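You operate a simulated robot arm through the tools that you are given. There is no shell and no other tool.

Carry out the task below with a simulated robot arm. There is one attempt and no reset: what you move stays moved.

JOB
Pump 2 doses of glue into the black cup.
Fine: stand the cup on the grey slide and leave it there; slide back out; white switch to CLOSED after pumping; no drips; pots, blocks and the other cup stay put.

Only the result counts: the job must be done as asked and must still hold three seconds after the hand-in. Knocking over, shifting, dropping, spilling or breaking anything else fails it.

ROBOT AND FRAMES
A 6-joint arm with a two-finger parallel gripper, fixed in place. Base frame: the origin is on the floor under the middle of its stand, x ahead of it, y to its left, z up; the work surface is at about z = 880. Lengths are in mm, angles in rad, forces in N, time in s.
With the tool pointing down near the work surface it reaches from about 360 to 760 mm from the base axis. Its first joint turns from -1.152 to 1.152 rad. Payload 2.45 kg.
The TCP is the grasp point between the finger pads, 24 mm short of the fingertips. In the tool frame z runs along the fingers and y along their closing line. The gripper opens to 68 mm. The fingers are 17 mm wide and 10 mm thick; the gripper's body (40 by 70 mm) begins 41 mm behind the TCP.
Orientation is that of the tool frame in the base frame, as [roll, pitch, yaw] about the fixed x, y, z axes, in that order (R = Rz(yaw) Ry(pitch) Rx(roll)). With the fingers straight down and closing along the base's y, the tool's x points along the base's -x, its y along +y and its z along -z.

CONTROLS
- The arm moves only by the tool arm_command. Its argument "moves" is a list of rows, each an object (a shift or turn left out is 0, a gripper value left out holds the last) with "linear": the shift along the base's x, y, z in units of 25 mm (1.0 is 25 mm), a list of three; "turn": the turn, a rotation vector about the base's x, y, z in units of 5 degrees (1.0 is 5 degrees), a list of three. In form: [{"linear": [dx, dy, dz], "turn": [rx, ry, rz]}, ...]. A call has 1 to 20 rows; each row shifts and turns the commanded pose from where the row before left it. "hand" is the finger opening in cm, from 0 to 6.8, set as the call begins (left out, the last holds). A call with a number of a shift or a turn outside -1 to 1 is refused whole. A row lasts 0.2 s, in which the tool goes at most 50 mm and 0.15 rad; a call with a longer step from one row to the next is refused whole, and so is a gripper value outside its range. Where a pose cannot be reached the arm comes as near as it can. A force on the tool above 40 N (or 10 N above the force at the start of the call, whichever is more), or a blocked arm, ends the call early, and 0.2 s more pass. The fingers move at their own pace (about 108 mm/s each) and stop on an object; they squeeze with about 21 N. The grip force told is the motor's: it shows also when the fingers shut on nothing. Time passes only in rows, and 0.2 s behind the last, so rows that do not move let the fingers close. The reply holds the time, the measured pose of the TCP, the force on the tool along the base axes, the opening and the grip force, in the units named above and with some noise, with the torque about the TCP (base axes, N m) and any sound that the robot's microphone picked up.
- Cameras (640 x 400 px; columns grow to the right, rows downward): "scene" is fixed at [179.6, 429.9, 1463.3]; the picture's right is [-0.58, -0.81, 0.00], its down [-0.48, 0.34, -0.81] and it looks along [0.66, -0.47, -0.59] (base axes); focal length 291 px, centre (320, 200). "wrist" rides on the gripper at [84, 11, -75] in the tool frame; the picture's right is [-0.13, 0.99, 0.00], its down [-0.60, -0.08, -0.79] and it looks along [-0.79, -0.10, 0.61] (tool axes); focal length 251 px, centre (320, 200). There is no depth. A picture from a camera that has moved, and an enlarged one, comes with that camera's place and axes in the base frame and with its lens.
- grab_frame(camera): a new picture of that camera. It takes no simulated time.
- enlarge(camera, box): a new picture of the part [left, top, right, bottom] of that camera's present view, enlarged. It takes no simulated time.
- hand_in(): hands the job in; it is judged then, once.

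Nothing tells you positions but the pictures and the camera data. Unless the task says otherwise, let go and move clear before handing in.

The tools are called after "Request:" as name(argument=value, ...) on one line, values as JSON. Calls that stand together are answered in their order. arm_command: Moves the arm, as the interface text tells. Its arguments: {"type":"object","properties":{"moves":{"type":"array","items":{"type":"object","properties":{"linear":{"type":"array","items":{"type":"number"}},"turn":{"type":"array","items":{"type":"number"}}}}},"hand":{"type":"number"}},"required":["moves"]} The other tools are called the same way: grab_frame (camera) takes a picture; enlarge (camera, box) takes an enlarged picture of a part of a camera's view; hand_in () hands the job in.

At the start:

```text
clock: 0.0
eef_pos: [410.5, 142.5, 1288.4]
ee_rot: [3.141, -0.002, -3.141]
force: [-0.2, 0.3, -0.1]
torque: [0.0, 0.02, -0.03]
grip_width: 68.0
finger_force: 0.0
```

scene: 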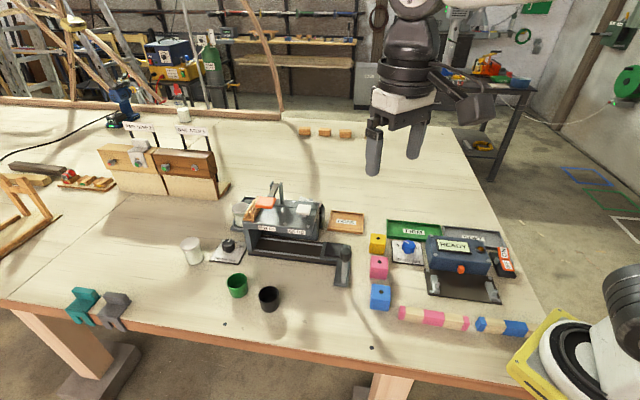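
wrist: 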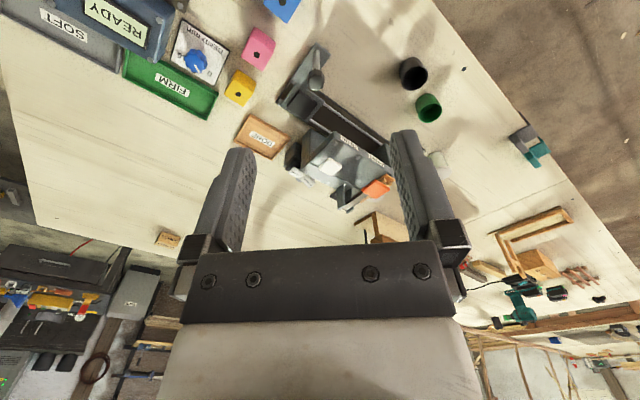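

I see a bench with a glue dispenser machine (orange lever, grey body, slide), a green and a black cup near the front edge. I'll look closer at the machine and surroundings first.

Request:
enlarge(camera="scene", box=[170, 170, 370, 320])

Request:
enlarge(camera="wrist", box=[230, 30, 470, 230])

Request:
enlarge(camera="scene", box=[225, 175, 335, 255])

```text
2.67 times, centred on (270, 245) of scene
camera zoom: at [179.6, 429.9, 1463.3], right [-0.58, -0.81, 0.0], down [-0.48, 0.34, -0.81], along [0.66, -0.47, -0.59], focal length 776 px, centre (453, 80)
```

zoom: 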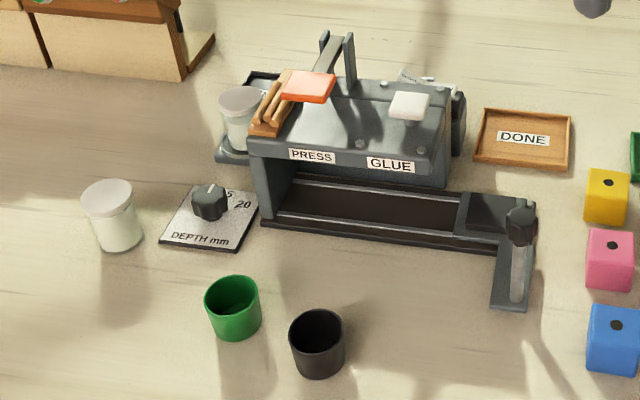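

```text
2.00 times, centred on (350, 130) of wrist
camera zoom: at [325.1, 154.1, 1362.8], right [0.13, 0.99, 0.0], down [0.61, -0.08, 0.79], along [0.79, -0.1, -0.61], focal length 503 px, centre (260, 340)
```

zoom: 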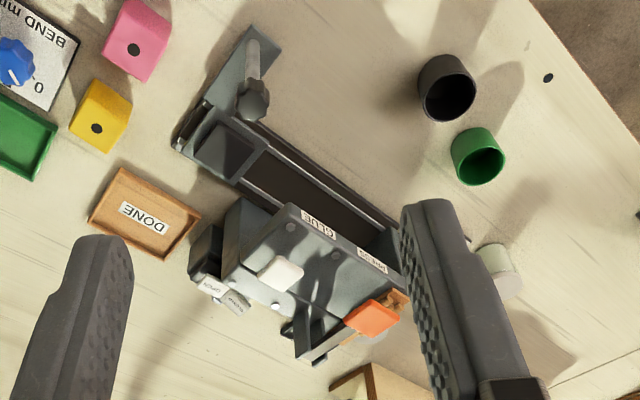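

```text
5.00 times, centred on (280, 215) of scene
camera zoom: at [179.6, 429.9, 1463.3], right [-0.58, -0.81, 0.0], down [-0.48, 0.34, -0.81], along [0.66, -0.47, -0.59], focal length 1455 px, centre (520, 125)
```

zoom: 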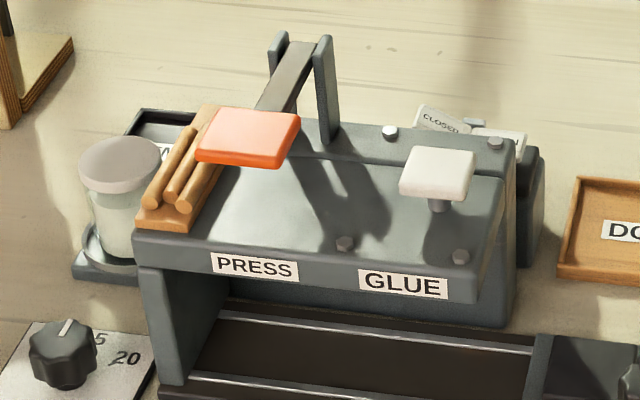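

The glue station has a PRESS lever (orange), a GLUE pump pad (white), a slide with a knob handle, and an OPEN/CLOSED switch at the back. I estimate the black cup at about (564, 293) and the slide platform at about (606, 68). I'll bring the wrist camera in for a better front view.

Request:
arm_command(moves=[{"linear": [0.49, 0.52, -0.61], "turn": [0, 0, -0.956]}, {"linear": [0.49, 0.52, -0.61], "turn": [0, 0, -0.956]}, {"linear": [0.49, 0.52, -0.61], "turn": [0, 0, -0.956]}, {"linear": [0.49, 0.52, -0.61], "turn": [0, 0, -0.956]}, {"linear": [0.49, 0.52, -0.61], "turn": [0, 0, -0.956]}, {"linear": [0.49, 0.52, -0.61], "turn": [0, 0, -0.956]}, {"linear": [0.49, 0.52, -0.61], "turn": [0, 0, -0.956]}, {"linear": [0.49, 0.52, -0.61], "turn": [0, 0, -0.956]}, {"linear": [0.49, 0.52, -0.61], "turn": [0, 0, -0.956]}, {"linear": [0, 0, 0]}], hand=6.8)

Request:
grab_frame(camera="wrist")

Request:
grab_frame(camera="scene")

```text
clock: 2.2
eef_pos: [519.0, 259.6, 1148.3]
ee_rot: [3.139, -0.001, 2.388]
force: [-0.3, -0.5, -0.4]
torque: [0.01, -0.02, 0.02]
grip_width: 67.9
finger_force: 0.0
```

```text
taken
camera wrist: at [464.9, 324.7, 1224.2], right [0.77, 0.64, 0.0], down [0.39, -0.47, 0.79], along [0.5, -0.61, -0.61], focal length 251 px, centre (320, 200)
```

wrist: 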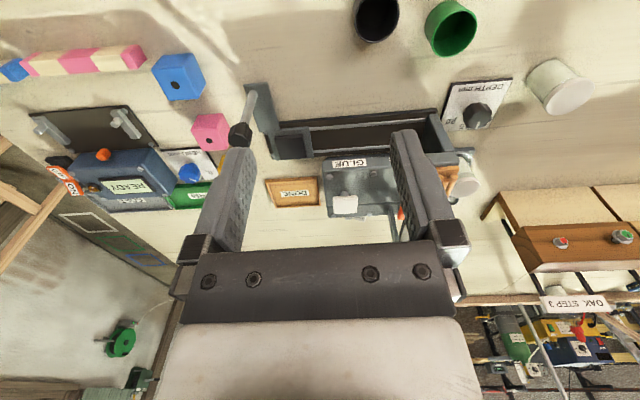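

```text
taken
```

scene: 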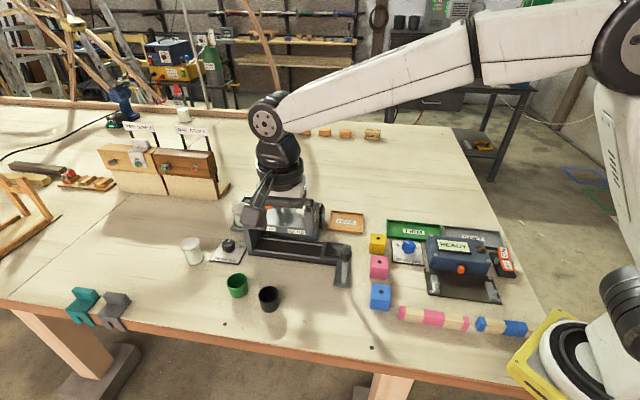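

The machine is visible between the fingers, with the slide and handle on the left side of the picture. I'll enlarge those parts.

Request:
enlarge(camera="wrist", box=[230, 70, 480, 230])

Request:
enlarge(camera="wrist", box=[340, 0, 600, 160])

```text
2.50 times, centred on (355, 150) of wrist
camera zoom: at [464.9, 324.7, 1224.2], right [0.77, 0.64, 0.0], down [0.39, -0.47, 0.79], along [0.5, -0.61, -0.61], focal length 629 px, centre (232, 325)
```

zoom: 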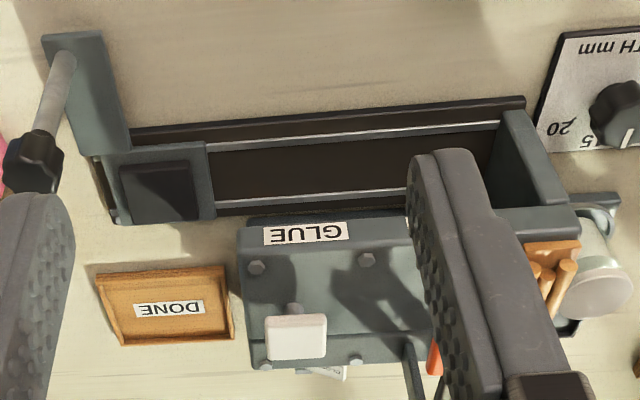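

```text
2.46 times, centred on (470, 80) of wrist
camera zoom: at [464.9, 324.7, 1224.2], right [0.77, 0.64, 0.0], down [0.39, -0.47, 0.79], along [0.5, -0.61, -0.61], focal length 619 px, centre (-49, 495)
```

zoom: 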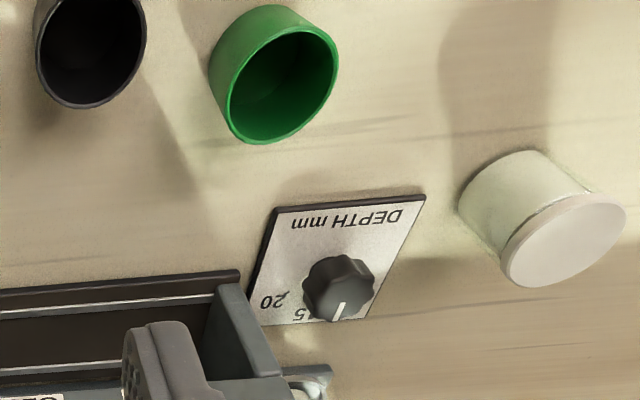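

The slide runs along about 45° in the base frame, with its platform near (604, 77) and the handle post near (510, 126), knob top at about z 995. The cover overhangs the rail, and the GLUE station is about 88 mm in from the platform. Next I'll look at the switch from the back/right side.

Request:
arm_command(moves=[{"linear": [0.32, -0.424, 0.2], "turn": [0, 0, 0.987]}, {"linear": [0.32, -0.424, 0.2], "turn": [0, 0, 0.987]}, {"linear": [0.32, -0.424, 0.1], "turn": [0, 0, 0.987]}, {"linear": [0.32, -0.424, 0], "turn": [0, 0, 0.987]}, {"linear": [0.32, -0.424, 0], "turn": [0, 0, 0.987]}, {"linear": [0.32, -0.424, 0], "turn": [0, 0, 0.987]}, {"linear": [0.32, -0.424, 0], "turn": [0, 0, 0.987]}, {"linear": [0.32, -0.424, 0], "turn": [0, 0, 0.987]}, {"linear": [0.32, -0.424, 0], "turn": [0, 0, 0.987]}, {"linear": [0.32, -0.424, 0], "turn": [0, 0, 0.987]}, {"linear": [0.32, -0.424, 0], "turn": [0, 0, 0.987]}, {"linear": [0.32, -0.424, 0], "turn": [0, 0, 0.987]}, {"linear": [0.32, -0.424, 0], "turn": [0, 0, 0.987]}, {"linear": [0.32, -0.424, 0], "turn": [0, 0, 0.987]}])

Request:
arm_command(moves=[{"linear": [0.32, -0.424, 0], "turn": [0, 0, 0.987]}, {"linear": [0.32, -0.424, 0], "turn": [0, 0, 0.987]}, {"linear": [0.32, -0.424, 0], "turn": [0, 0, 0.987]}, {"linear": [0.32, -0.424, 0], "turn": [0, 0, 0.987]}, {"linear": [0.32, -0.424, 0], "turn": [0, 0, 0.987]}, {"linear": [0.32, -0.424, 0], "turn": [0, 0, 0.987]}, {"linear": [0.32, -0.424, 0], "turn": [0, 0, 0.987]}, {"linear": [0.32, -0.424, 0], "turn": [0, 0, 0.987]}, {"linear": [0.32, -0.424, 0], "turn": [0, 0, 0.987]}, {"linear": [0.32, -0.424, -0.2], "turn": [0, 0, 0.987]}, {"linear": [0.32, -0.424, -0.4], "turn": [0, 0, 0.987]}, {"linear": [0.32, -0.424, -0.5], "turn": [0, 0, 0.987]}, {"linear": [0.32, -0.424, -0.6], "turn": [0, 0, 0.987]}, {"linear": [0, 0, 0]}])

Request:
grab_frame(camera="wrist")

Request:
grab_frame(camera="scene")

```text
clock: 5.2
eef_pos: [631.0, 111.6, 1163.5]
ee_rot: [3.141, -0.001, -2.685]
force: [-0.1, 0.3, -0.4]
torque: [0.01, -0.01, 0.0]
grip_width: 68.0
finger_force: 0.2
```

```text
clock: 8.2
eef_pos: [735.0, -25.3, 1120.2]
ee_rot: [3.141, -0.002, -1.567]
force: [-0.1, 0.2, -0.6]
torque: [-0.02, 0.04, 0.0]
grip_width: 68.0
finger_force: 0.1
```

```text
taken
camera wrist: at [723.6, -109.4, 1195.9], right [-0.99, 0.13, 0.0], down [0.08, 0.61, 0.79], along [0.1, 0.79, -0.61], focal length 251 px, centre (320, 200)
```

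wrist: 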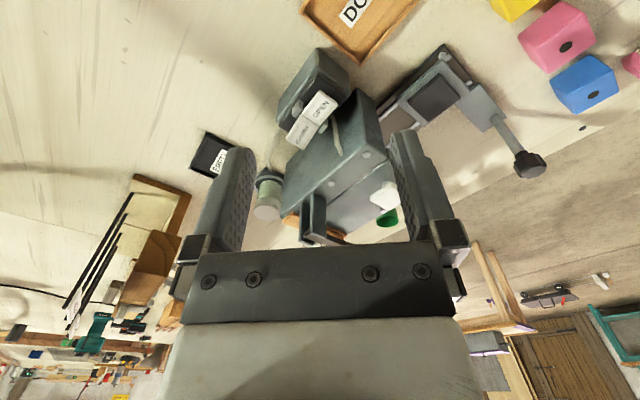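

```text
taken
```

scene: 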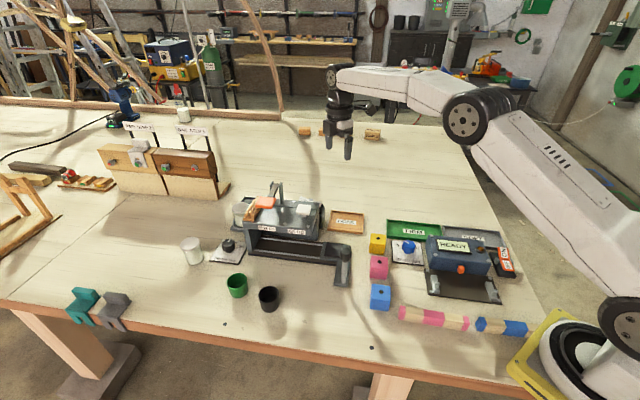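

The switch box is visible behind the machine, a rocker with OPEN and CLOSED halves. I'll enlarge it to read its state.

Request:
enlarge(camera="wrist", box=[250, 30, 410, 130])

Request:
enlarge(camera="wrist", box=[240, 90, 440, 250])

Request:
enlarge(camera="scene", box=[290, 185, 340, 215])

```text
4.00 times, centred on (330, 80) of wrist
camera zoom: at [723.6, -109.4, 1195.9], right [-0.99, 0.13, 0.0], down [0.08, 0.61, 0.79], along [0.1, 0.79, -0.61], focal length 1006 px, centre (280, 680)
```

zoom: 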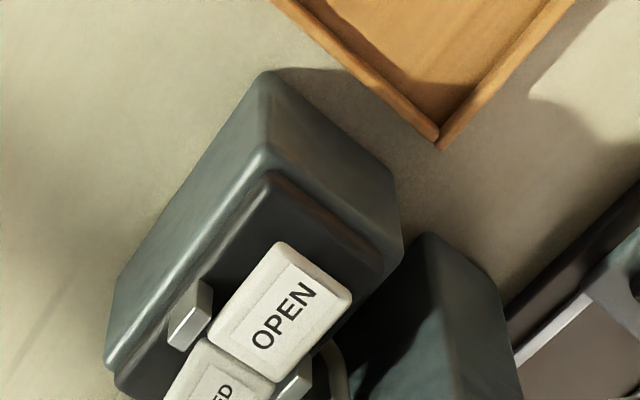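

```text
2.50 times, centred on (340, 170) of wrist
camera zoom: at [723.6, -109.4, 1195.9], right [-0.99, 0.13, 0.0], down [0.08, 0.61, 0.79], along [0.1, 0.79, -0.61], focal length 629 px, centre (270, 275)
```

zoom: 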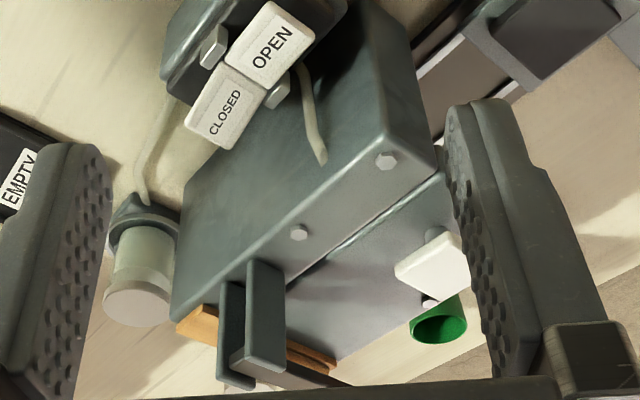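

```text
12.80 times, centred on (315, 200) of scene
camera zoom: at [179.6, 429.9, 1463.3], right [-0.58, -0.81, 0.0], down [-0.48, 0.34, -0.81], along [0.66, -0.47, -0.59], focal length 3724 px, centre (384, 200)
```

zoom: 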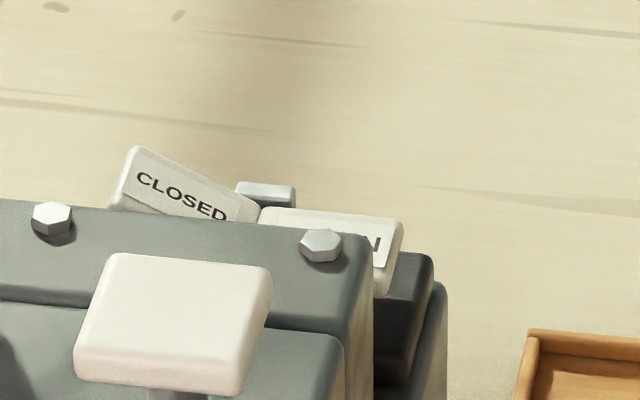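

The rocker's CLOSED half stands up and OPEN is pressed in, so the valve is open now and I'll only need to press CLOSED after pumping. Next I'll move above the slide platform for a precise look, with the tool turned to line up with the rail.

Request:
arm_command(moves=[{"linear": [-0.528, 0.412, 0], "turn": [0, 0, -0.9]}, {"linear": [-0.528, 0.412, 0], "turn": [0, 0, -0.9]}, {"linear": [-0.528, 0.412, 0], "turn": [0, 0, -0.9]}, {"linear": [-0.528, 0.412, 0], "turn": [0, 0, -0.9]}, {"linear": [-0.528, 0.412, 0], "turn": [0, 0, -0.9]}, {"linear": [-0.528, 0.412, 0], "turn": [0, 0, -0.9]}, {"linear": [-0.528, 0.412, 0], "turn": [0, 0, -0.9]}, {"linear": [-0.528, 0.412, 0], "turn": [0, 0, -0.9]}, {"linear": [-0.528, 0.412, 0], "turn": [0, 0, -0.9]}, {"linear": [-0.528, 0.412, 0], "turn": [0, 0, -0.9]}, {"linear": [0, 0, 0]}])

Request:
grab_frame(camera="wrist")

Request:
enlarge(camera="wrist", box=[200, 0, 440, 150])

```text
clock: 10.6
eef_pos: [603.4, 78.1, 1120.3]
ee_rot: [-3.141, -0.001, -2.358]
force: [0.5, -0.4, 0.3]
torque: [-0.02, 0.02, -0.03]
grip_width: 68.0
finger_force: 0.0
```

```text
taken
camera wrist: at [535.6, 25.8, 1195.7], right [-0.61, 0.79, 0.0], down [0.48, 0.37, 0.79], along [0.63, 0.48, -0.61], focal length 251 px, centre (320, 200)
```

wrist: 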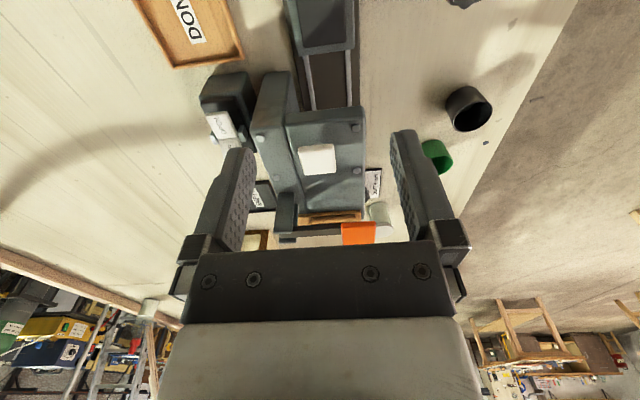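

```text
2.67 times, centred on (320, 75) of wrist
camera zoom: at [535.6, 25.8, 1195.7], right [-0.61, 0.79, 0.0], down [0.48, 0.37, 0.79], along [0.63, 0.48, -0.61], focal length 670 px, centre (320, 533)
```

zoom: 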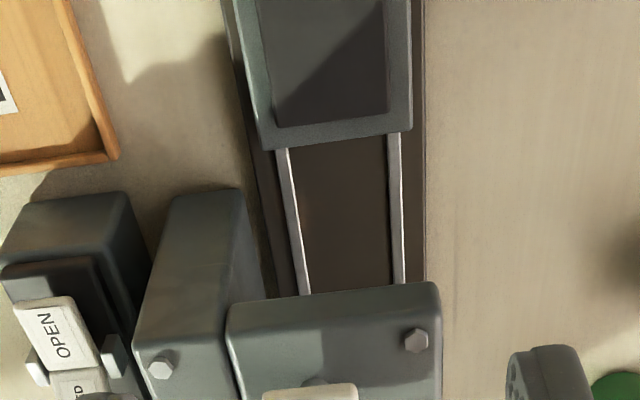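

The slide platform is a frame with a dark square inside, about 44 mm across. I'll back off along the rail to see the entire platform and check whether the square is recessed.

Request:
arm_command(moves=[{"linear": [-0.6, -0.6, -0.5]}, {"linear": [-0.6, -0.6, -0.5]}, {"linear": [-0.6, -0.6, -0.5]}, {"linear": [-0.3, -0.3, -0.5]}, {"linear": [0, 0, 0]}])

Request:
grab_frame(camera="wrist")

Request:
enlarge(camera="wrist", box=[240, 0, 480, 150])

```text
clock: 11.8
eef_pos: [550.7, 24.2, 1070.1]
ee_rot: [-3.139, -0.002, -2.355]
force: [0.2, -0.1, 0.7]
torque: [0.03, -0.02, 0.0]
grip_width: 68.3
finger_force: 0.0
```

```text
taken
camera wrist: at [483.1, -27.1, 1145.8], right [-0.61, 0.79, 0.0], down [0.48, 0.37, 0.79], along [0.63, 0.48, -0.61], focal length 251 px, centre (320, 200)
```

wrist: 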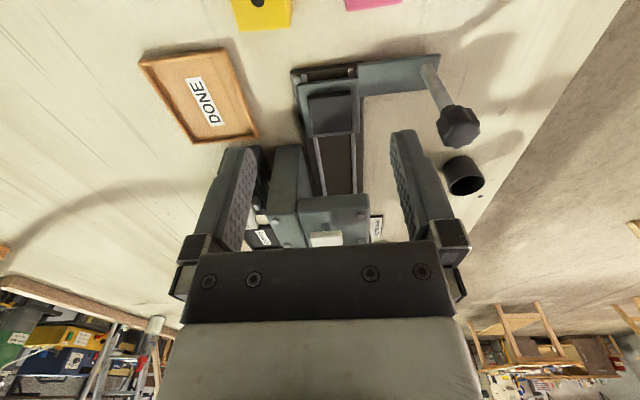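

```text
2.67 times, centred on (360, 75) of wrist
camera zoom: at [483.1, -27.1, 1145.8], right [-0.61, 0.79, 0.0], down [0.48, 0.37, 0.79], along [0.63, 0.48, -0.61], focal length 670 px, centre (213, 533)
```

zoom: 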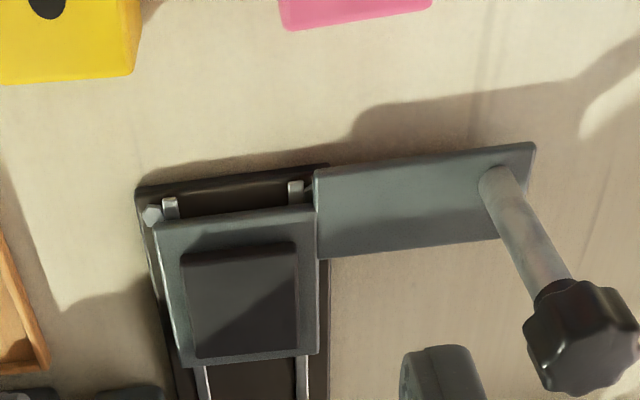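

The dark square is a pad of about 45×49 mm centred near (604, 82, 904), and the handle post is at (511, 121) with its knob at about z 978–1003. Now I'll go over to the black cup.

Request:
arm_command(moves=[{"linear": [0.043, 0.9, 0]}, {"linear": [0.043, 0.9, 0]}, {"linear": [0.043, 0.9, 0]}, {"linear": [0.043, 0.9, 0]}, {"linear": [0.043, 0.9, 0]}, {"linear": [0.043, 0.9, 0]}, {"linear": [0.043, 0.9, 0]}, {"linear": [0.043, 0.9, 0]}, {"linear": [0.043, 0.9, 0]}, {"linear": [0.043, 0.9, 0]}, {"linear": [0.043, 0.9, 0]}, {"linear": [0.043, 0.9, 0]}, {"linear": [0, 0, 0]}])

Request:
grab_frame(camera="wrist")

Request:
enlarge(camera="wrist", box=[240, 0, 440, 125])

Request:
enlarge(camera="scene", box=[220, 260, 300, 320])

```text
clock: 14.6
eef_pos: [564.0, 295.4, 1069.6]
ee_rot: [3.141, -0.002, -2.353]
force: [0.8, 0.5, -0.7]
torque: [-0.02, 0.01, 0.01]
grip_width: 68.1
finger_force: 0.1
```

```text
taken
camera wrist: at [496.4, 244.1, 1145.1], right [-0.61, 0.79, 0.0], down [0.48, 0.37, 0.79], along [0.63, 0.48, -0.61], focal length 251 px, centre (320, 200)
```

wrist: 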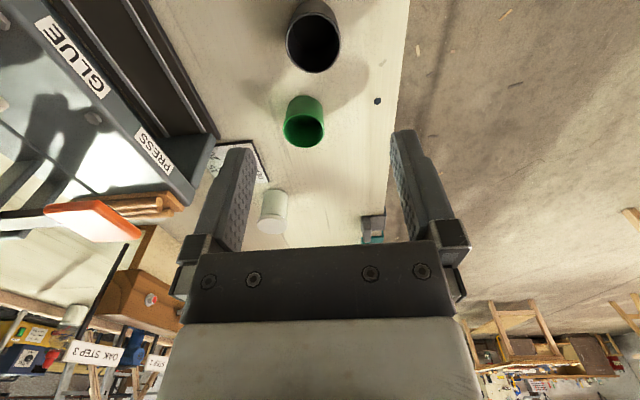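

```text
3.20 times, centred on (340, 62) of wrist
camera zoom: at [496.4, 244.1, 1145.1], right [-0.61, 0.79, 0.0], down [0.48, 0.37, 0.79], along [0.63, 0.48, -0.61], focal length 805 px, centre (256, 640)
```

zoom: 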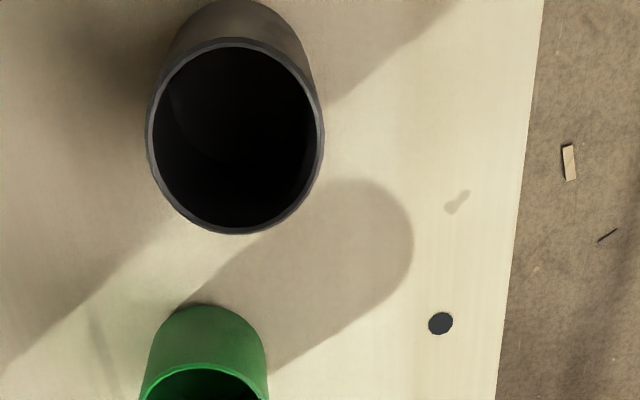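

```text
6.67 times, centred on (260, 290) of scene
camera zoom: at [179.5, 429.9, 1463.3], right [-0.58, -0.81, 0.0], down [-0.48, 0.34, -0.81], along [0.66, -0.47, -0.59], focal length 1940 px, centre (720, -400)
```

zoom: 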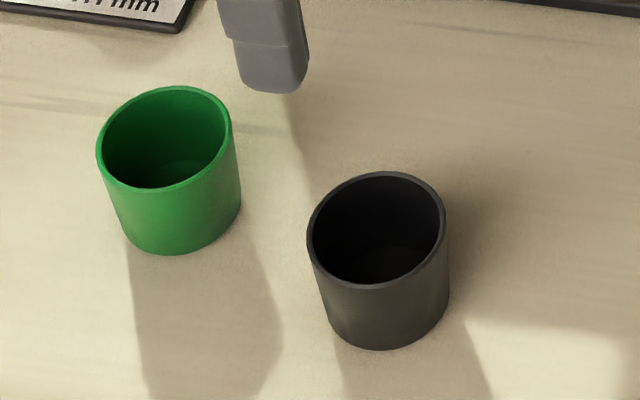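

The black cup's rim centre comes out at about (566, 292), 44 mm across and about 41 mm tall. I'm correcting the small offset and descending with open fingers to grip it at z ≈ 912.

Request:
arm_command(moves=[{"linear": [0.088, -0.14, -0.5]}, {"linear": [0, 0, -0.83]}, {"linear": [0, 0, -0.83]}, {"linear": [0, 0, -0.83]}, {"linear": [0, 0, -0.83]}, {"linear": [0, 0, -0.5]}, {"linear": [0, 0, 0]}], hand=6.8)

Request:
grab_frame(camera="wrist")

Request:
enlarge(camera="scene", box=[220, 230, 340, 320])

```text
clock: 16.2
eef_pos: [566.5, 289.9, 960.8]
ee_rot: [3.141, -0.003, -2.353]
force: [-0.3, -0.2, 0.4]
torque: [0.0, -0.02, -0.01]
grip_width: 68.2
finger_force: 0.0
```

```text
taken
camera wrist: at [498.7, 238.7, 1036.8], right [-0.61, 0.79, 0.0], down [0.48, 0.37, 0.79], along [0.63, 0.48, -0.61], focal length 251 px, centre (320, 200)
```

wrist: 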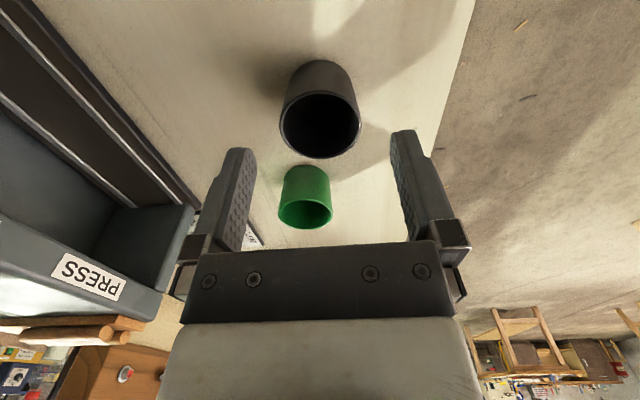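

```text
4.44 times, centred on (280, 275) of scene
camera zoom: at [179.6, 429.9, 1463.3], right [-0.58, -0.81, 0.0], down [-0.48, 0.34, -0.81], along [0.66, -0.47, -0.59], focal length 1293 px, centre (498, -133)
```

zoom: 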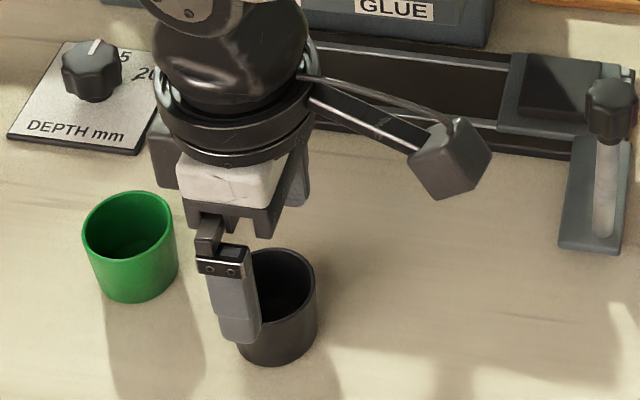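

The cup is centred between the fingers. I'm descending the remaining 49 mm, then closing.

Request:
arm_command(moves=[{"linear": [-0.02, 0.03, -0.5]}, {"linear": [0, 0, -0.5]}, {"linear": [0, 0, -0.5]}, {"linear": [0, 0, -0.46]}, {"linear": [0, 0, 0]}])

Request:
arm_command(moves=[{"linear": [0, 0, 0]}, {"linear": [0, 0, 0]}, {"linear": [0, 0, 0]}], hand=3.5)

Request:
grab_frame(camera="wrist")

```text
clock: 17.4
eef_pos: [566.7, 293.3, 912.5]
ee_rot: [-3.141, -0.002, -2.354]
force: [-0.6, 0.4, -0.3]
torque: [-0.04, -0.02, 0.01]
grip_width: 67.8
finger_force: 0.2
```

```text
clock: 18.2
eef_pos: [566.1, 292.8, 913.5]
ee_rot: [3.141, -0.003, -2.354]
force: [0.1, -0.1, 0.8]
torque: [0.0, 0.04, -0.02]
grip_width: 43.6
finger_force: 21.4
```

```text
taken
camera wrist: at [498.1, 241.1, 988.0], right [-0.61, 0.79, 0.0], down [0.48, 0.37, 0.79], along [0.63, 0.48, -0.61], focal length 251 px, centre (320, 200)
```

wrist: 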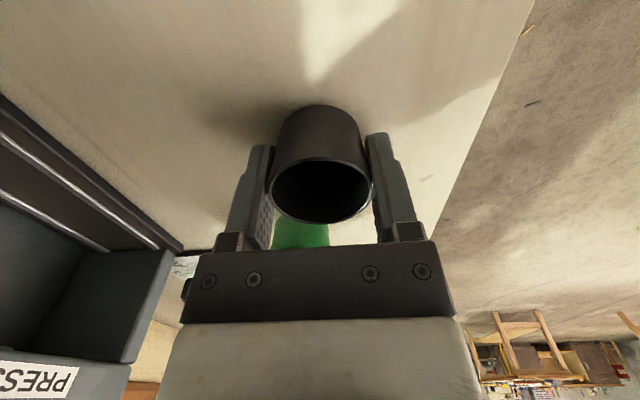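

The cup is gripped (43.6 mm). I'm lifting it straight up well above the cover and carrying it over the slide platform.

Request:
arm_command(moves=[{"linear": [0, 0, 0.4]}, {"linear": [0, 0, 0.8]}, {"linear": [0, 0, 0.95]}, {"linear": [0, 0, 0.95]}, {"linear": [0, 0, 0.95]}, {"linear": [0, 0, 0.95]}, {"linear": [0, 0, 0.95]}, {"linear": [0, 0, 0.7]}, {"linear": [0, 0, 0]}])

Request:
arm_command(moves=[{"linear": [0.07, -0.4, 0]}, {"linear": [0.14, -0.78, 0]}, {"linear": [0.14, -0.78, 0]}, {"linear": [0.14, -0.78, 0]}, {"linear": [0.14, -0.78, 0]}, {"linear": [0.14, -0.78, 0]}, {"linear": [0.14, -0.78, 0]}, {"linear": [0.14, -0.78, 0]}, {"linear": [0.14, -0.78, 0]}, {"linear": [0.14, -0.78, 0]}, {"linear": [0.14, -0.78, 0]}, {"linear": [0.05, -0.23, 0]}, {"linear": [0, 0, 0]}])

Request:
grab_frame(camera="wrist")

Request:
grab_frame(camera="scene")

```text
clock: 20.2
eef_pos: [566.9, 290.8, 1080.1]
ee_rot: [3.141, -0.002, -2.355]
force: [-0.2, 0.1, -0.1]
torque: [0.0, 0.0, -0.03]
grip_width: 43.5
finger_force: 20.8
```

```text
clock: 23.0
eef_pos: [602.7, 82.1, 1078.6]
ee_rot: [3.141, -0.001, -2.354]
force: [-0.8, -0.6, -0.5]
torque: [-0.03, 0.0, 0.0]
grip_width: 43.3
finger_force: 20.9
```

```text
taken
camera wrist: at [535.5, 29.4, 1154.2], right [-0.61, 0.79, 0.0], down [0.48, 0.37, 0.79], along [0.63, 0.48, -0.61], focal length 251 px, centre (320, 200)
```

wrist: 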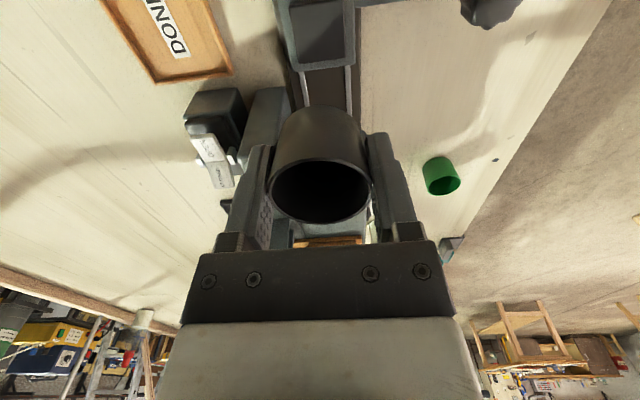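

```text
taken
```

scene: 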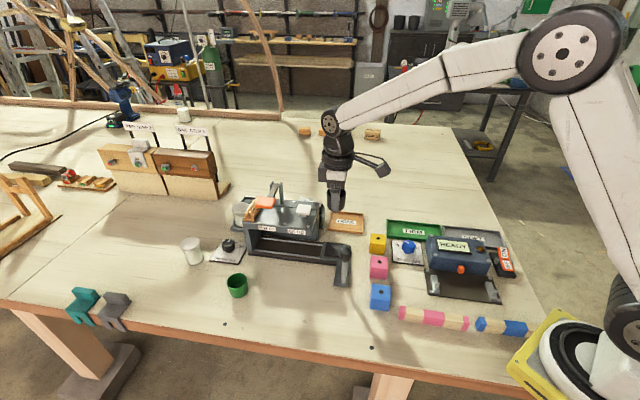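

The cup is held above the platform. I'll enlarge the view of the platform to fix its centre before lowering.

Request:
enlarge(camera="wrist", box=[240, 0, 400, 100])

Request:
enlarge(camera="scene", box=[290, 180, 370, 290])

```text
4.00 times, centred on (320, 50) of wrist
camera zoom: at [535.5, 29.4, 1154.2], right [-0.61, 0.79, 0.0], down [0.48, 0.37, 0.79], along [0.63, 0.48, -0.61], focal length 1006 px, centre (320, 800)
```

zoom: 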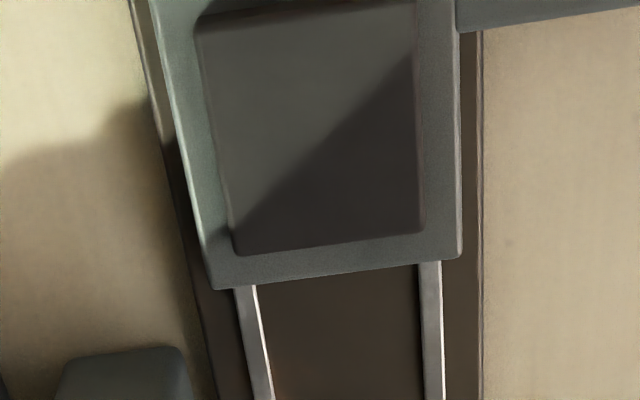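

```text
3.64 times, centred on (330, 235) of scene
camera zoom: at [179.6, 429.9, 1463.3], right [-0.58, -0.81, 0.0], down [-0.48, 0.34, -0.81], along [0.66, -0.47, -0.59], focal length 1058 px, centre (284, 73)
```

zoom: 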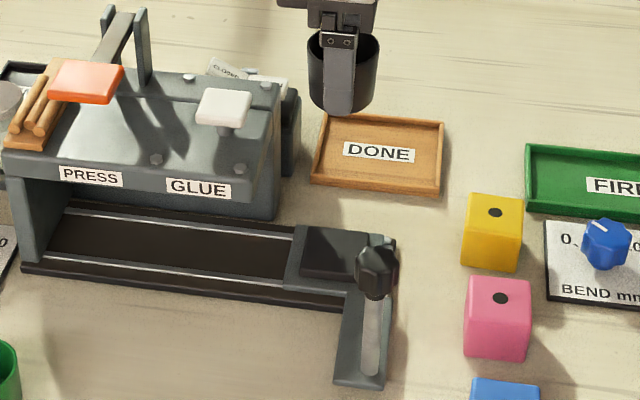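

The pad centre is at about (605, 83) and z ≈ 902, so the cup should touch down at TCP z ≈ 935. I'm correcting by a couple of millimetres and lowering to just above it.

Request:
arm_command(moves=[{"linear": [0.11, 0.09, -0.4]}, {"linear": [0, 0, -0.8]}, {"linear": [0, 0, -0.9]}, {"linear": [0, 0, -0.9]}, {"linear": [0, 0, -0.9]}, {"linear": [0, 0, -0.7]}, {"linear": [0, 0, -0.5]}, {"linear": [0, 0, -0.2]}, {"linear": [0, 0, 0]}])

Request:
grab_frame(camera="wrist")

Request:
enlarge(camera="scene", box=[290, 200, 370, 290])

```text
clock: 25.0
eef_pos: [605.6, 83.9, 946.9]
ee_rot: [-3.14, -0.002, -2.354]
force: [-0.1, 0.7, -0.6]
torque: [0.01, 0.01, 0.0]
grip_width: 43.3
finger_force: 20.9
```

```text
taken
camera wrist: at [538.2, 32.1, 1022.2], right [-0.61, 0.79, 0.0], down [0.48, 0.37, 0.79], along [0.63, 0.48, -0.61], focal length 251 px, centre (320, 200)
```

wrist: 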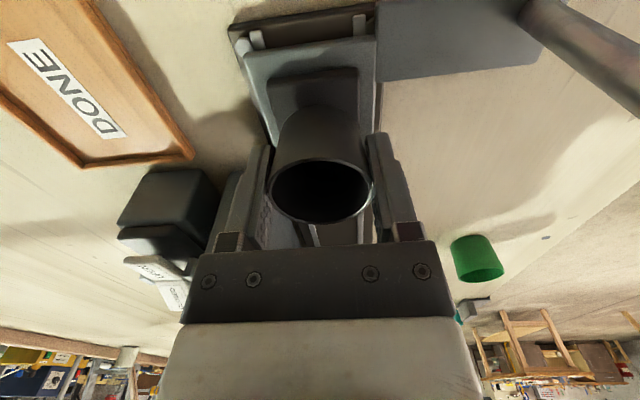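

```text
4.44 times, centred on (330, 245) of scene
camera zoom: at [179.6, 429.9, 1463.3], right [-0.58, -0.81, 0.0], down [-0.48, 0.34, -0.81], along [0.66, -0.47, -0.59], focal length 1293 px, centre (276, 0)
```

zoom: 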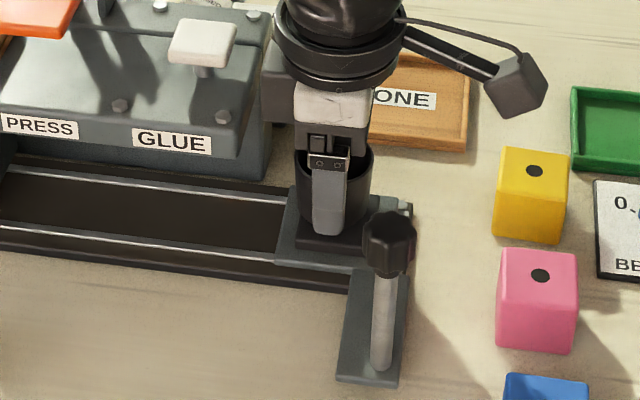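

The cup hangs about 10 mm above the raised dark pad and looks centred. I'm lowering it in small steps and watching the force.

Request:
arm_command(moves=[{"linear": [0, 0, -0.08]}, {"linear": [0, 0, -0.08]}, {"linear": [0, 0, -0.08]}, {"linear": [0, 0, 0]}])

Request:
enlarge(camera="scene", box=[320, 220, 370, 260])

```text
clock: 26.0
eef_pos: [607.3, 84.0, 940.7]
ee_rot: [-3.142, -0.002, -2.355]
force: [0.1, -0.5, -0.1]
torque: [0.02, -0.01, -0.03]
grip_width: 43.6
finger_force: 21.1
```

```text
10.00 times, centred on (345, 240) of scene
camera zoom: at [179.6, 429.9, 1463.3], right [-0.58, -0.81, 0.0], down [-0.48, 0.34, -0.81], along [0.66, -0.47, -0.59], focal length 2910 px, centre (70, -200)
```

zoom: 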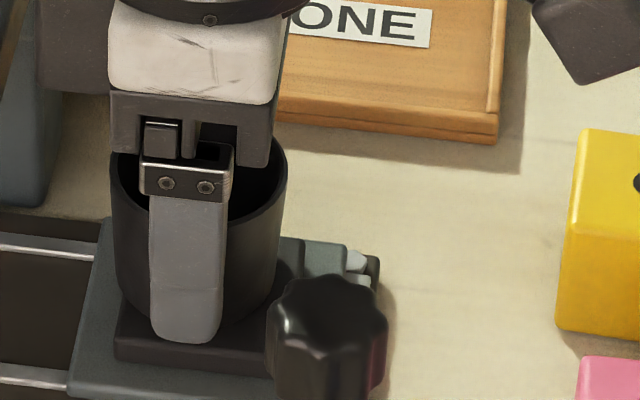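

The pad is a raised block; the cup is just a few mm above it. Continuing down in small steps.

Request:
arm_command(moves=[{"linear": [0, 0, -0.06]}, {"linear": [0, 0, -0.06]}, {"linear": [0, 0, 0]}])

Request:
enlarge(camera="scene", box=[320, 220, 370, 260])

```text
clock: 26.8
eef_pos: [606.2, 83.5, 938.3]
ee_rot: [3.141, -0.002, -2.354]
force: [-0.1, -0.3, 4.0]
torque: [0.01, 0.03, -0.03]
grip_width: 43.5
finger_force: 20.7
```

```text
10.00 times, centred on (345, 240) of scene
camera zoom: at [179.5, 429.9, 1463.3], right [-0.58, -0.81, 0.0], down [-0.48, 0.34, -0.81], along [0.66, -0.47, -0.59], focal length 2910 px, centre (70, -200)
```

zoom: 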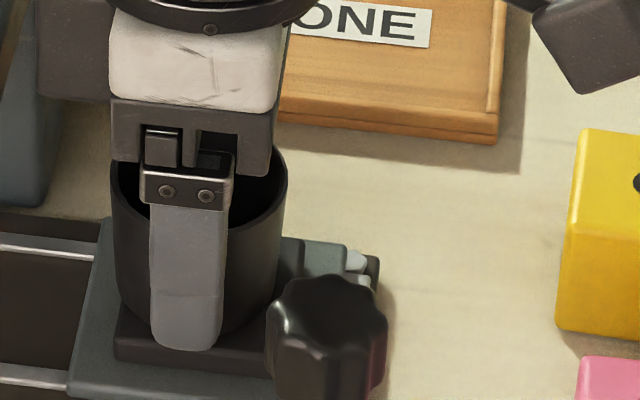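

The cup has touched down (4 N upward). I'm opening the fingers and lifting straight up.

Request:
arm_command(moves=[{"linear": [0, 0, 0]}, {"linear": [0, 0, 0]}, {"linear": [0, 0, 0]}], hand=6.4)

Request:
arm_command(moves=[{"linear": [0, 0, 0.3]}, {"linear": [0, 0, 0.6]}, {"linear": [0, 0, 0.8]}, {"linear": [0, 0, 0.9]}, {"linear": [0, 0, 0.9]}, {"linear": [0, 0, 0.9]}, {"linear": [0, 0, 0.9]}, {"linear": [0, 0, 0]}])

Request:
grab_frame(camera="wrist")

Request:
enlarge(camera="scene", box=[290, 200, 370, 290])

```text
clock: 27.6
eef_pos: [606.9, 84.4, 938.0]
ee_rot: [3.141, -0.002, -2.355]
force: [-0.8, -0.5, 0.1]
torque: [0.02, 0.0, 0.01]
grip_width: 64.0
finger_force: 0.0
```

```text
clock: 29.4
eef_pos: [608.3, 84.0, 1071.5]
ee_rot: [3.14, -0.002, -2.354]
force: [0.2, 0.4, 0.1]
torque: [-0.01, 0.01, 0.03]
grip_width: 63.9
finger_force: 0.1
```

```text
taken
camera wrist: at [539.9, 31.6, 1147.5], right [-0.61, 0.79, 0.0], down [0.48, 0.37, 0.79], along [0.63, 0.48, -0.61], focal length 251 px, centre (320, 200)
```

wrist: 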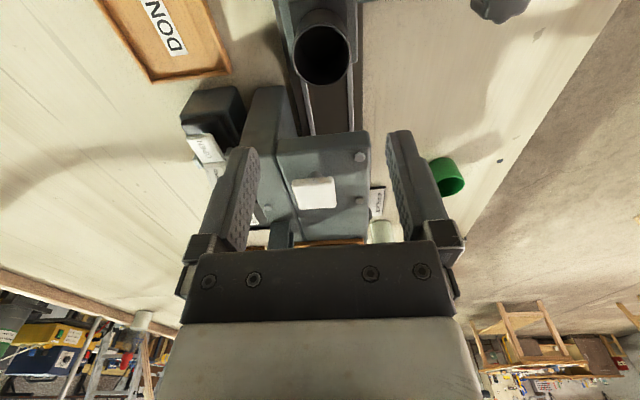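

```text
4.44 times, centred on (330, 245) of scene
camera zoom: at [179.6, 429.9, 1463.3], right [-0.58, -0.81, 0.0], down [-0.48, 0.34, -0.81], along [0.66, -0.47, -0.59], focal length 1293 px, centre (276, 0)
```

zoom: 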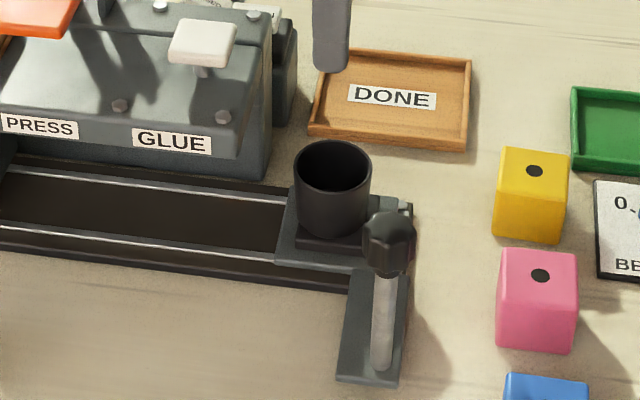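

The black cup is standing on the slide's pad. Before pushing it in, I want to see the nozzle under the cover, so I'll turn the tool toward the machine's front and tilt it for a low view.

Request:
arm_command(moves=[{"linear": [-0.056, 0.336, 0.1], "turn": [0, 0, -1]}, {"linear": [-0.056, 0.336, 0.1], "turn": [0, 0, -1]}, {"linear": [-0.056, 0.336, 0.1], "turn": [0, 0, -1]}, {"linear": [-0.056, 0.336, 0.1], "turn": [0, 0, -1]}, {"linear": [-0.056, 0.336, 0.1], "turn": [0, 0, -1]}, {"linear": [-0.056, 0.336, 0], "turn": [0, 0, -1]}, {"linear": [-0.056, 0.336, 0], "turn": [0, 0, -1]}, {"linear": [-0.056, 0.336, 0], "turn": [0, 0, -1]}, {"linear": [-0.056, 0.336, 0], "turn": [0, 0, -1]}, {"linear": [-0.056, 0.336, 0], "turn": [0, 0, -1]}, {"linear": [-0.056, 0.336, 0], "turn": [0, 0, -1]}, {"linear": [-0.056, 0.336, 0], "turn": [0, 0, -1]}, {"linear": [-0.056, 0.336, 0], "turn": [0, 0, -1]}, {"linear": [-0.056, 0.336, 0], "turn": [0, 0, -1]}, {"linear": [-0.056, 0.336, 0], "turn": [0, 0, -1]}, {"linear": [-0.056, 0.336, 0], "turn": [0, 0, -1]}, {"linear": [-0.056, 0.336, 0], "turn": [0, 0, -1]}, {"linear": [-0.056, 0.336, 0], "turn": [0, 0, -1]}, {"linear": [0, 0, 0]}])

Request:
arm_command(moves=[{"linear": [0, 0, -0.1], "turn": [-1, -1, 0]}, {"linear": [0, 0, -0.2], "turn": [-1, -1, 0]}, {"linear": [0, 0, -0.3], "turn": [-1, -1, 0]}, {"linear": [0, 0, -0.3], "turn": [-1, -1, 0]}, {"linear": [0, 0, -0.3], "turn": [-1, -1, 0]}, {"linear": [0, 0, -0.3], "turn": [-1, -1, 0]}, {"linear": [0, 0, -0.3], "turn": [-1, -1, 0]}, {"linear": [0, 0, -0.3], "turn": [-1, -1, 0]}, {"linear": [0, 0, -0.3], "turn": [-1, -1, 0]}, {"linear": [0, 0, -0.3], "turn": [-1, -1, 0]}, {"linear": [0, 0, 0]}])

Request:
grab_frame(camera="wrist")

Request:
grab_frame(camera="scene")

```text
clock: 33.4
eef_pos: [581.8, 234.6, 1083.5]
ee_rot: [3.141, -0.002, 2.358]
force: [0.1, 0.4, 0.0]
torque: [0.0, 0.03, 0.01]
grip_width: 63.9
finger_force: 0.1
```

```text
clock: 35.8
eef_pos: [580.5, 234.8, 1016.8]
ee_rot: [-3.14, 1.234, 2.357]
force: [0.3, -1.1, 0.3]
torque: [0.01, -0.05, 0.01]
grip_width: 63.9
finger_force: 0.0
```

```text
taken
camera wrist: at [518.6, 312.2, 962.0], right [0.73, 0.67, 0.12], down [-0.44, 0.33, 0.83], along [0.52, -0.66, 0.54], focal length 251 px, centre (320, 200)
```

wrist: 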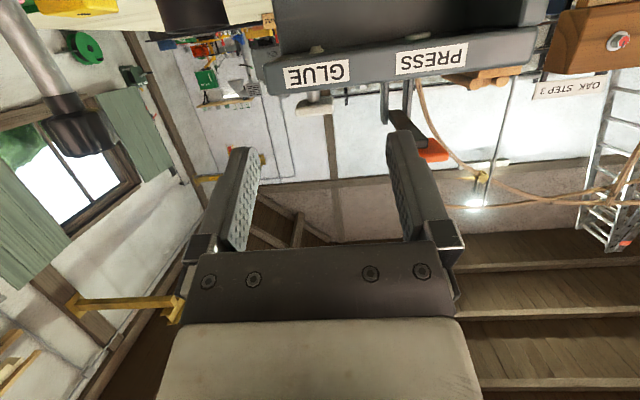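

```text
taken
```

scene: 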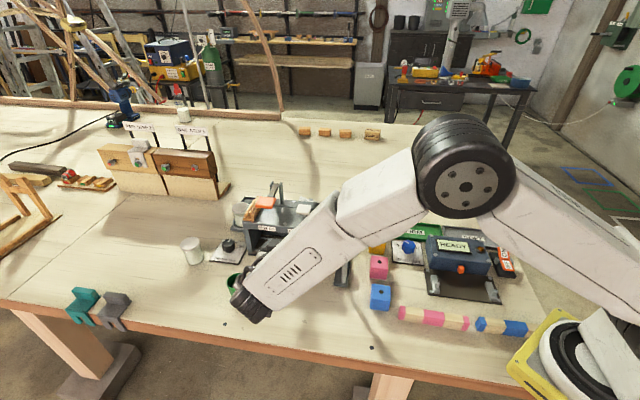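

I can see the cover from below, but it sits at the very edge of the picture. I'll ease the tilt back and lower a little so the underside gap is in view.

Request:
arm_command(moves=[{"linear": [0, 0, -0.5], "turn": [1, 1, 0]}, {"linear": [0, 0, -0.5], "turn": [1, 1, 0]}, {"linear": [0, 0, -0.4], "turn": [0.5, 0.5, 0]}, {"linear": [0, 0, 0]}])

Request:
grab_frame(camera="wrist")

Request:
enlarge(camera="wrist", box=[180, 0, 500, 200])

```text
clock: 36.8
eef_pos: [581.1, 234.2, 981.7]
ee_rot: [-3.14, 0.922, 2.358]
force: [0.3, 0.3, 0.4]
torque: [0.0, -0.01, 0.01]
grip_width: 63.9
finger_force: 0.1
```

```text
taken
camera wrist: at [510.7, 320.2, 959.2], right [0.76, 0.65, 0.1], down [-0.24, 0.13, 0.96], along [0.61, -0.75, 0.26], focal length 251 px, centre (320, 200)
```

wrist: 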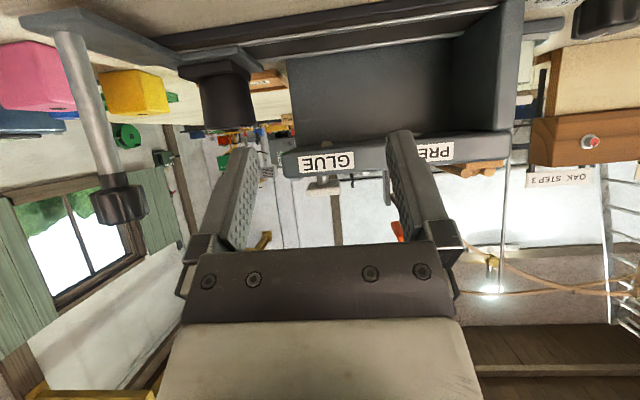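

```text
2.00 times, centred on (340, 100) of wrist
camera zoom: at [510.7, 320.2, 959.2], right [0.76, 0.65, 0.1], down [-0.24, 0.13, 0.96], along [0.61, -0.75, 0.26], focal length 503 px, centre (280, 400)
```

zoom: 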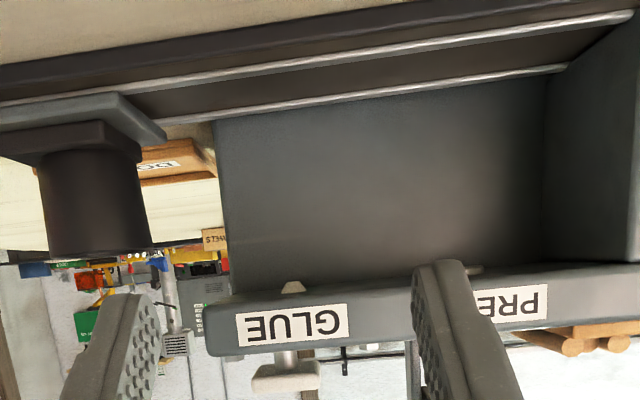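

I can see a small beige nozzle tip protruding under the roof right behind the GLUE label, in line with the pump rod. I'll enlarge that for measurement.

Request:
enlarge(camera="wrist", box=[270, 110, 430, 210])

Request:
enlarge(camera="wrist", box=[160, 30, 320, 130])

```text
4.00 times, centred on (350, 160) of wrist
camera zoom: at [510.7, 320.2, 959.2], right [0.76, 0.65, 0.1], down [-0.24, 0.13, 0.96], along [0.61, -0.75, 0.26], focal length 1006 px, centre (200, 360)
```

zoom: 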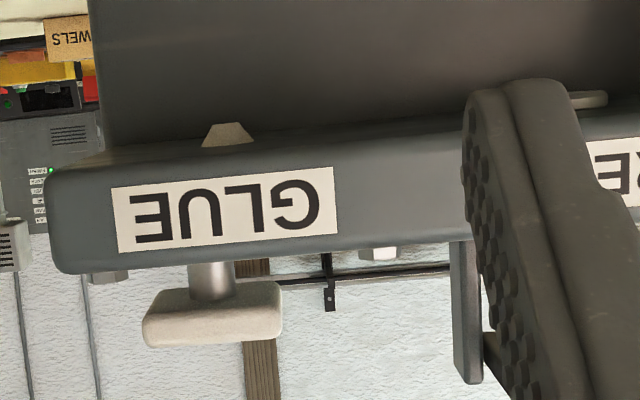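

```text
4.00 times, centred on (240, 80) of wrist
camera zoom: at [510.7, 320.2, 959.2], right [0.76, 0.65, 0.1], down [-0.24, 0.13, 0.96], along [0.61, -0.75, 0.26], focal length 1006 px, centre (640, 680)
```

zoom: 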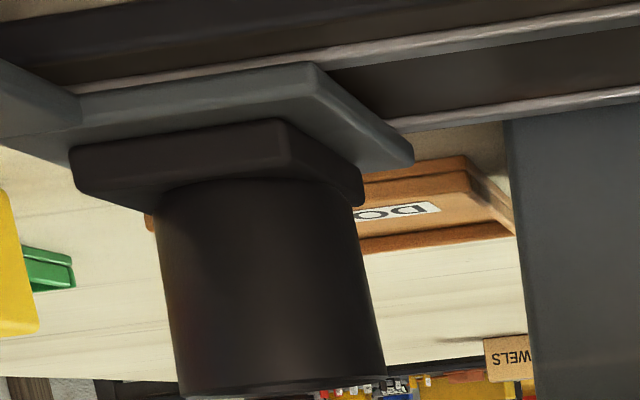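

The nozzle comes out at about 88 mm along the rail with its tip at z ≈ 968, and the cup centre is at about 3–4 mm in the same view, so the slide must go in about 85 mm. I'm straightening the tool and moving above the handle knob.

Request:
arm_command(moves=[{"linear": [-0.1, 0.1, 0.49], "turn": [1, 1, 0]}, {"linear": [-0.1, 0.1, 0.49], "turn": [1, 1, 0]}, {"linear": [0, 0, 0.49], "turn": [1, 1, 0]}, {"linear": [0, 0, 0.49], "turn": [1, 1, 0]}, {"linear": [0, 0, 0.49], "turn": [1, 1, 0]}, {"linear": [0, 0, 0.49], "turn": [1, 1, 0]}, {"linear": [0, 0, 0.49], "turn": [1, 1, 0]}, {"linear": [0, 0, 0.49], "turn": [0.47, 0.47, 0]}, {"linear": [-0.43, -0.78, 0]}, {"linear": [-0.43, -0.78, 0]}, {"linear": [-0.43, -0.78, 0]}, {"linear": [-0.43, -0.78, 0]}, {"linear": [-0.43, -0.78, 0]}, {"linear": [-0.43, -0.78, 0]}, {"linear": [0, 0, 0]}], hand=6.4)

Request:
grab_frame(camera="wrist")

Request:
enlarge(camera="scene", box=[290, 180, 390, 290])

```text
clock: 40.0
eef_pos: [511.4, 123.4, 1078.8]
ee_rot: [-3.14, 0.003, 2.358]
force: [0.8, -0.7, -0.3]
torque: [-0.01, 0.02, -0.02]
grip_width: 64.0
finger_force: 0.1
```

```text
taken
camera wrist: at [459.4, 190.0, 1154.1], right [0.79, 0.61, 0.0], down [0.37, -0.48, 0.79], along [0.49, -0.63, -0.61], focal length 251 px, centre (320, 200)
```

wrist: 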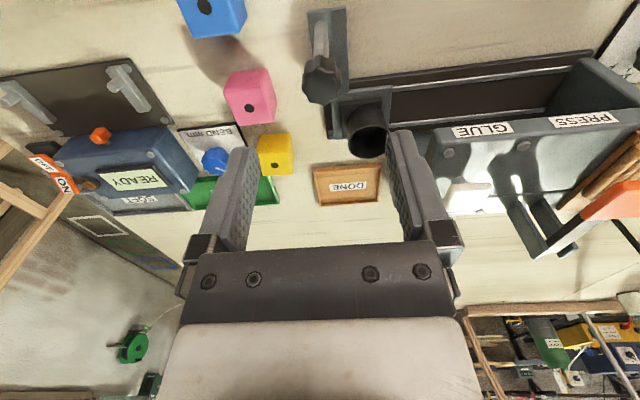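

```text
3.64 times, centred on (340, 235) of scene
camera zoom: at [179.6, 429.9, 1463.3], right [-0.58, -0.81, 0.0], down [-0.48, 0.34, -0.81], along [0.66, -0.47, -0.59], focal length 1058 px, centre (247, 73)
```

zoom: 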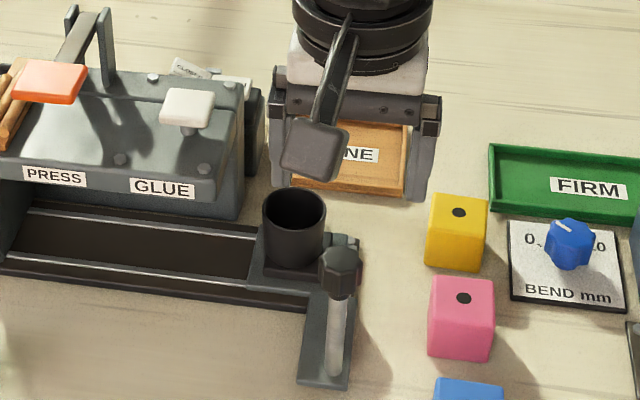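

The tool is above the handle. I'll enlarge the knob in the wrist view to check centring before descending.

Request:
enlarge(camera="wrist", box=[260, 0, 420, 160])

```text
2.50 times, centred on (340, 80) of wrist
camera zoom: at [459.4, 190.0, 1154.1], right [0.79, 0.61, 0.0], down [0.37, -0.48, 0.79], along [0.49, -0.63, -0.61], focal length 629 px, centre (270, 500)
```

zoom: 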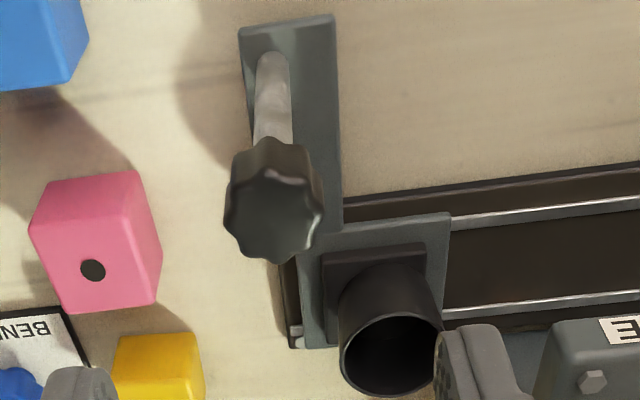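

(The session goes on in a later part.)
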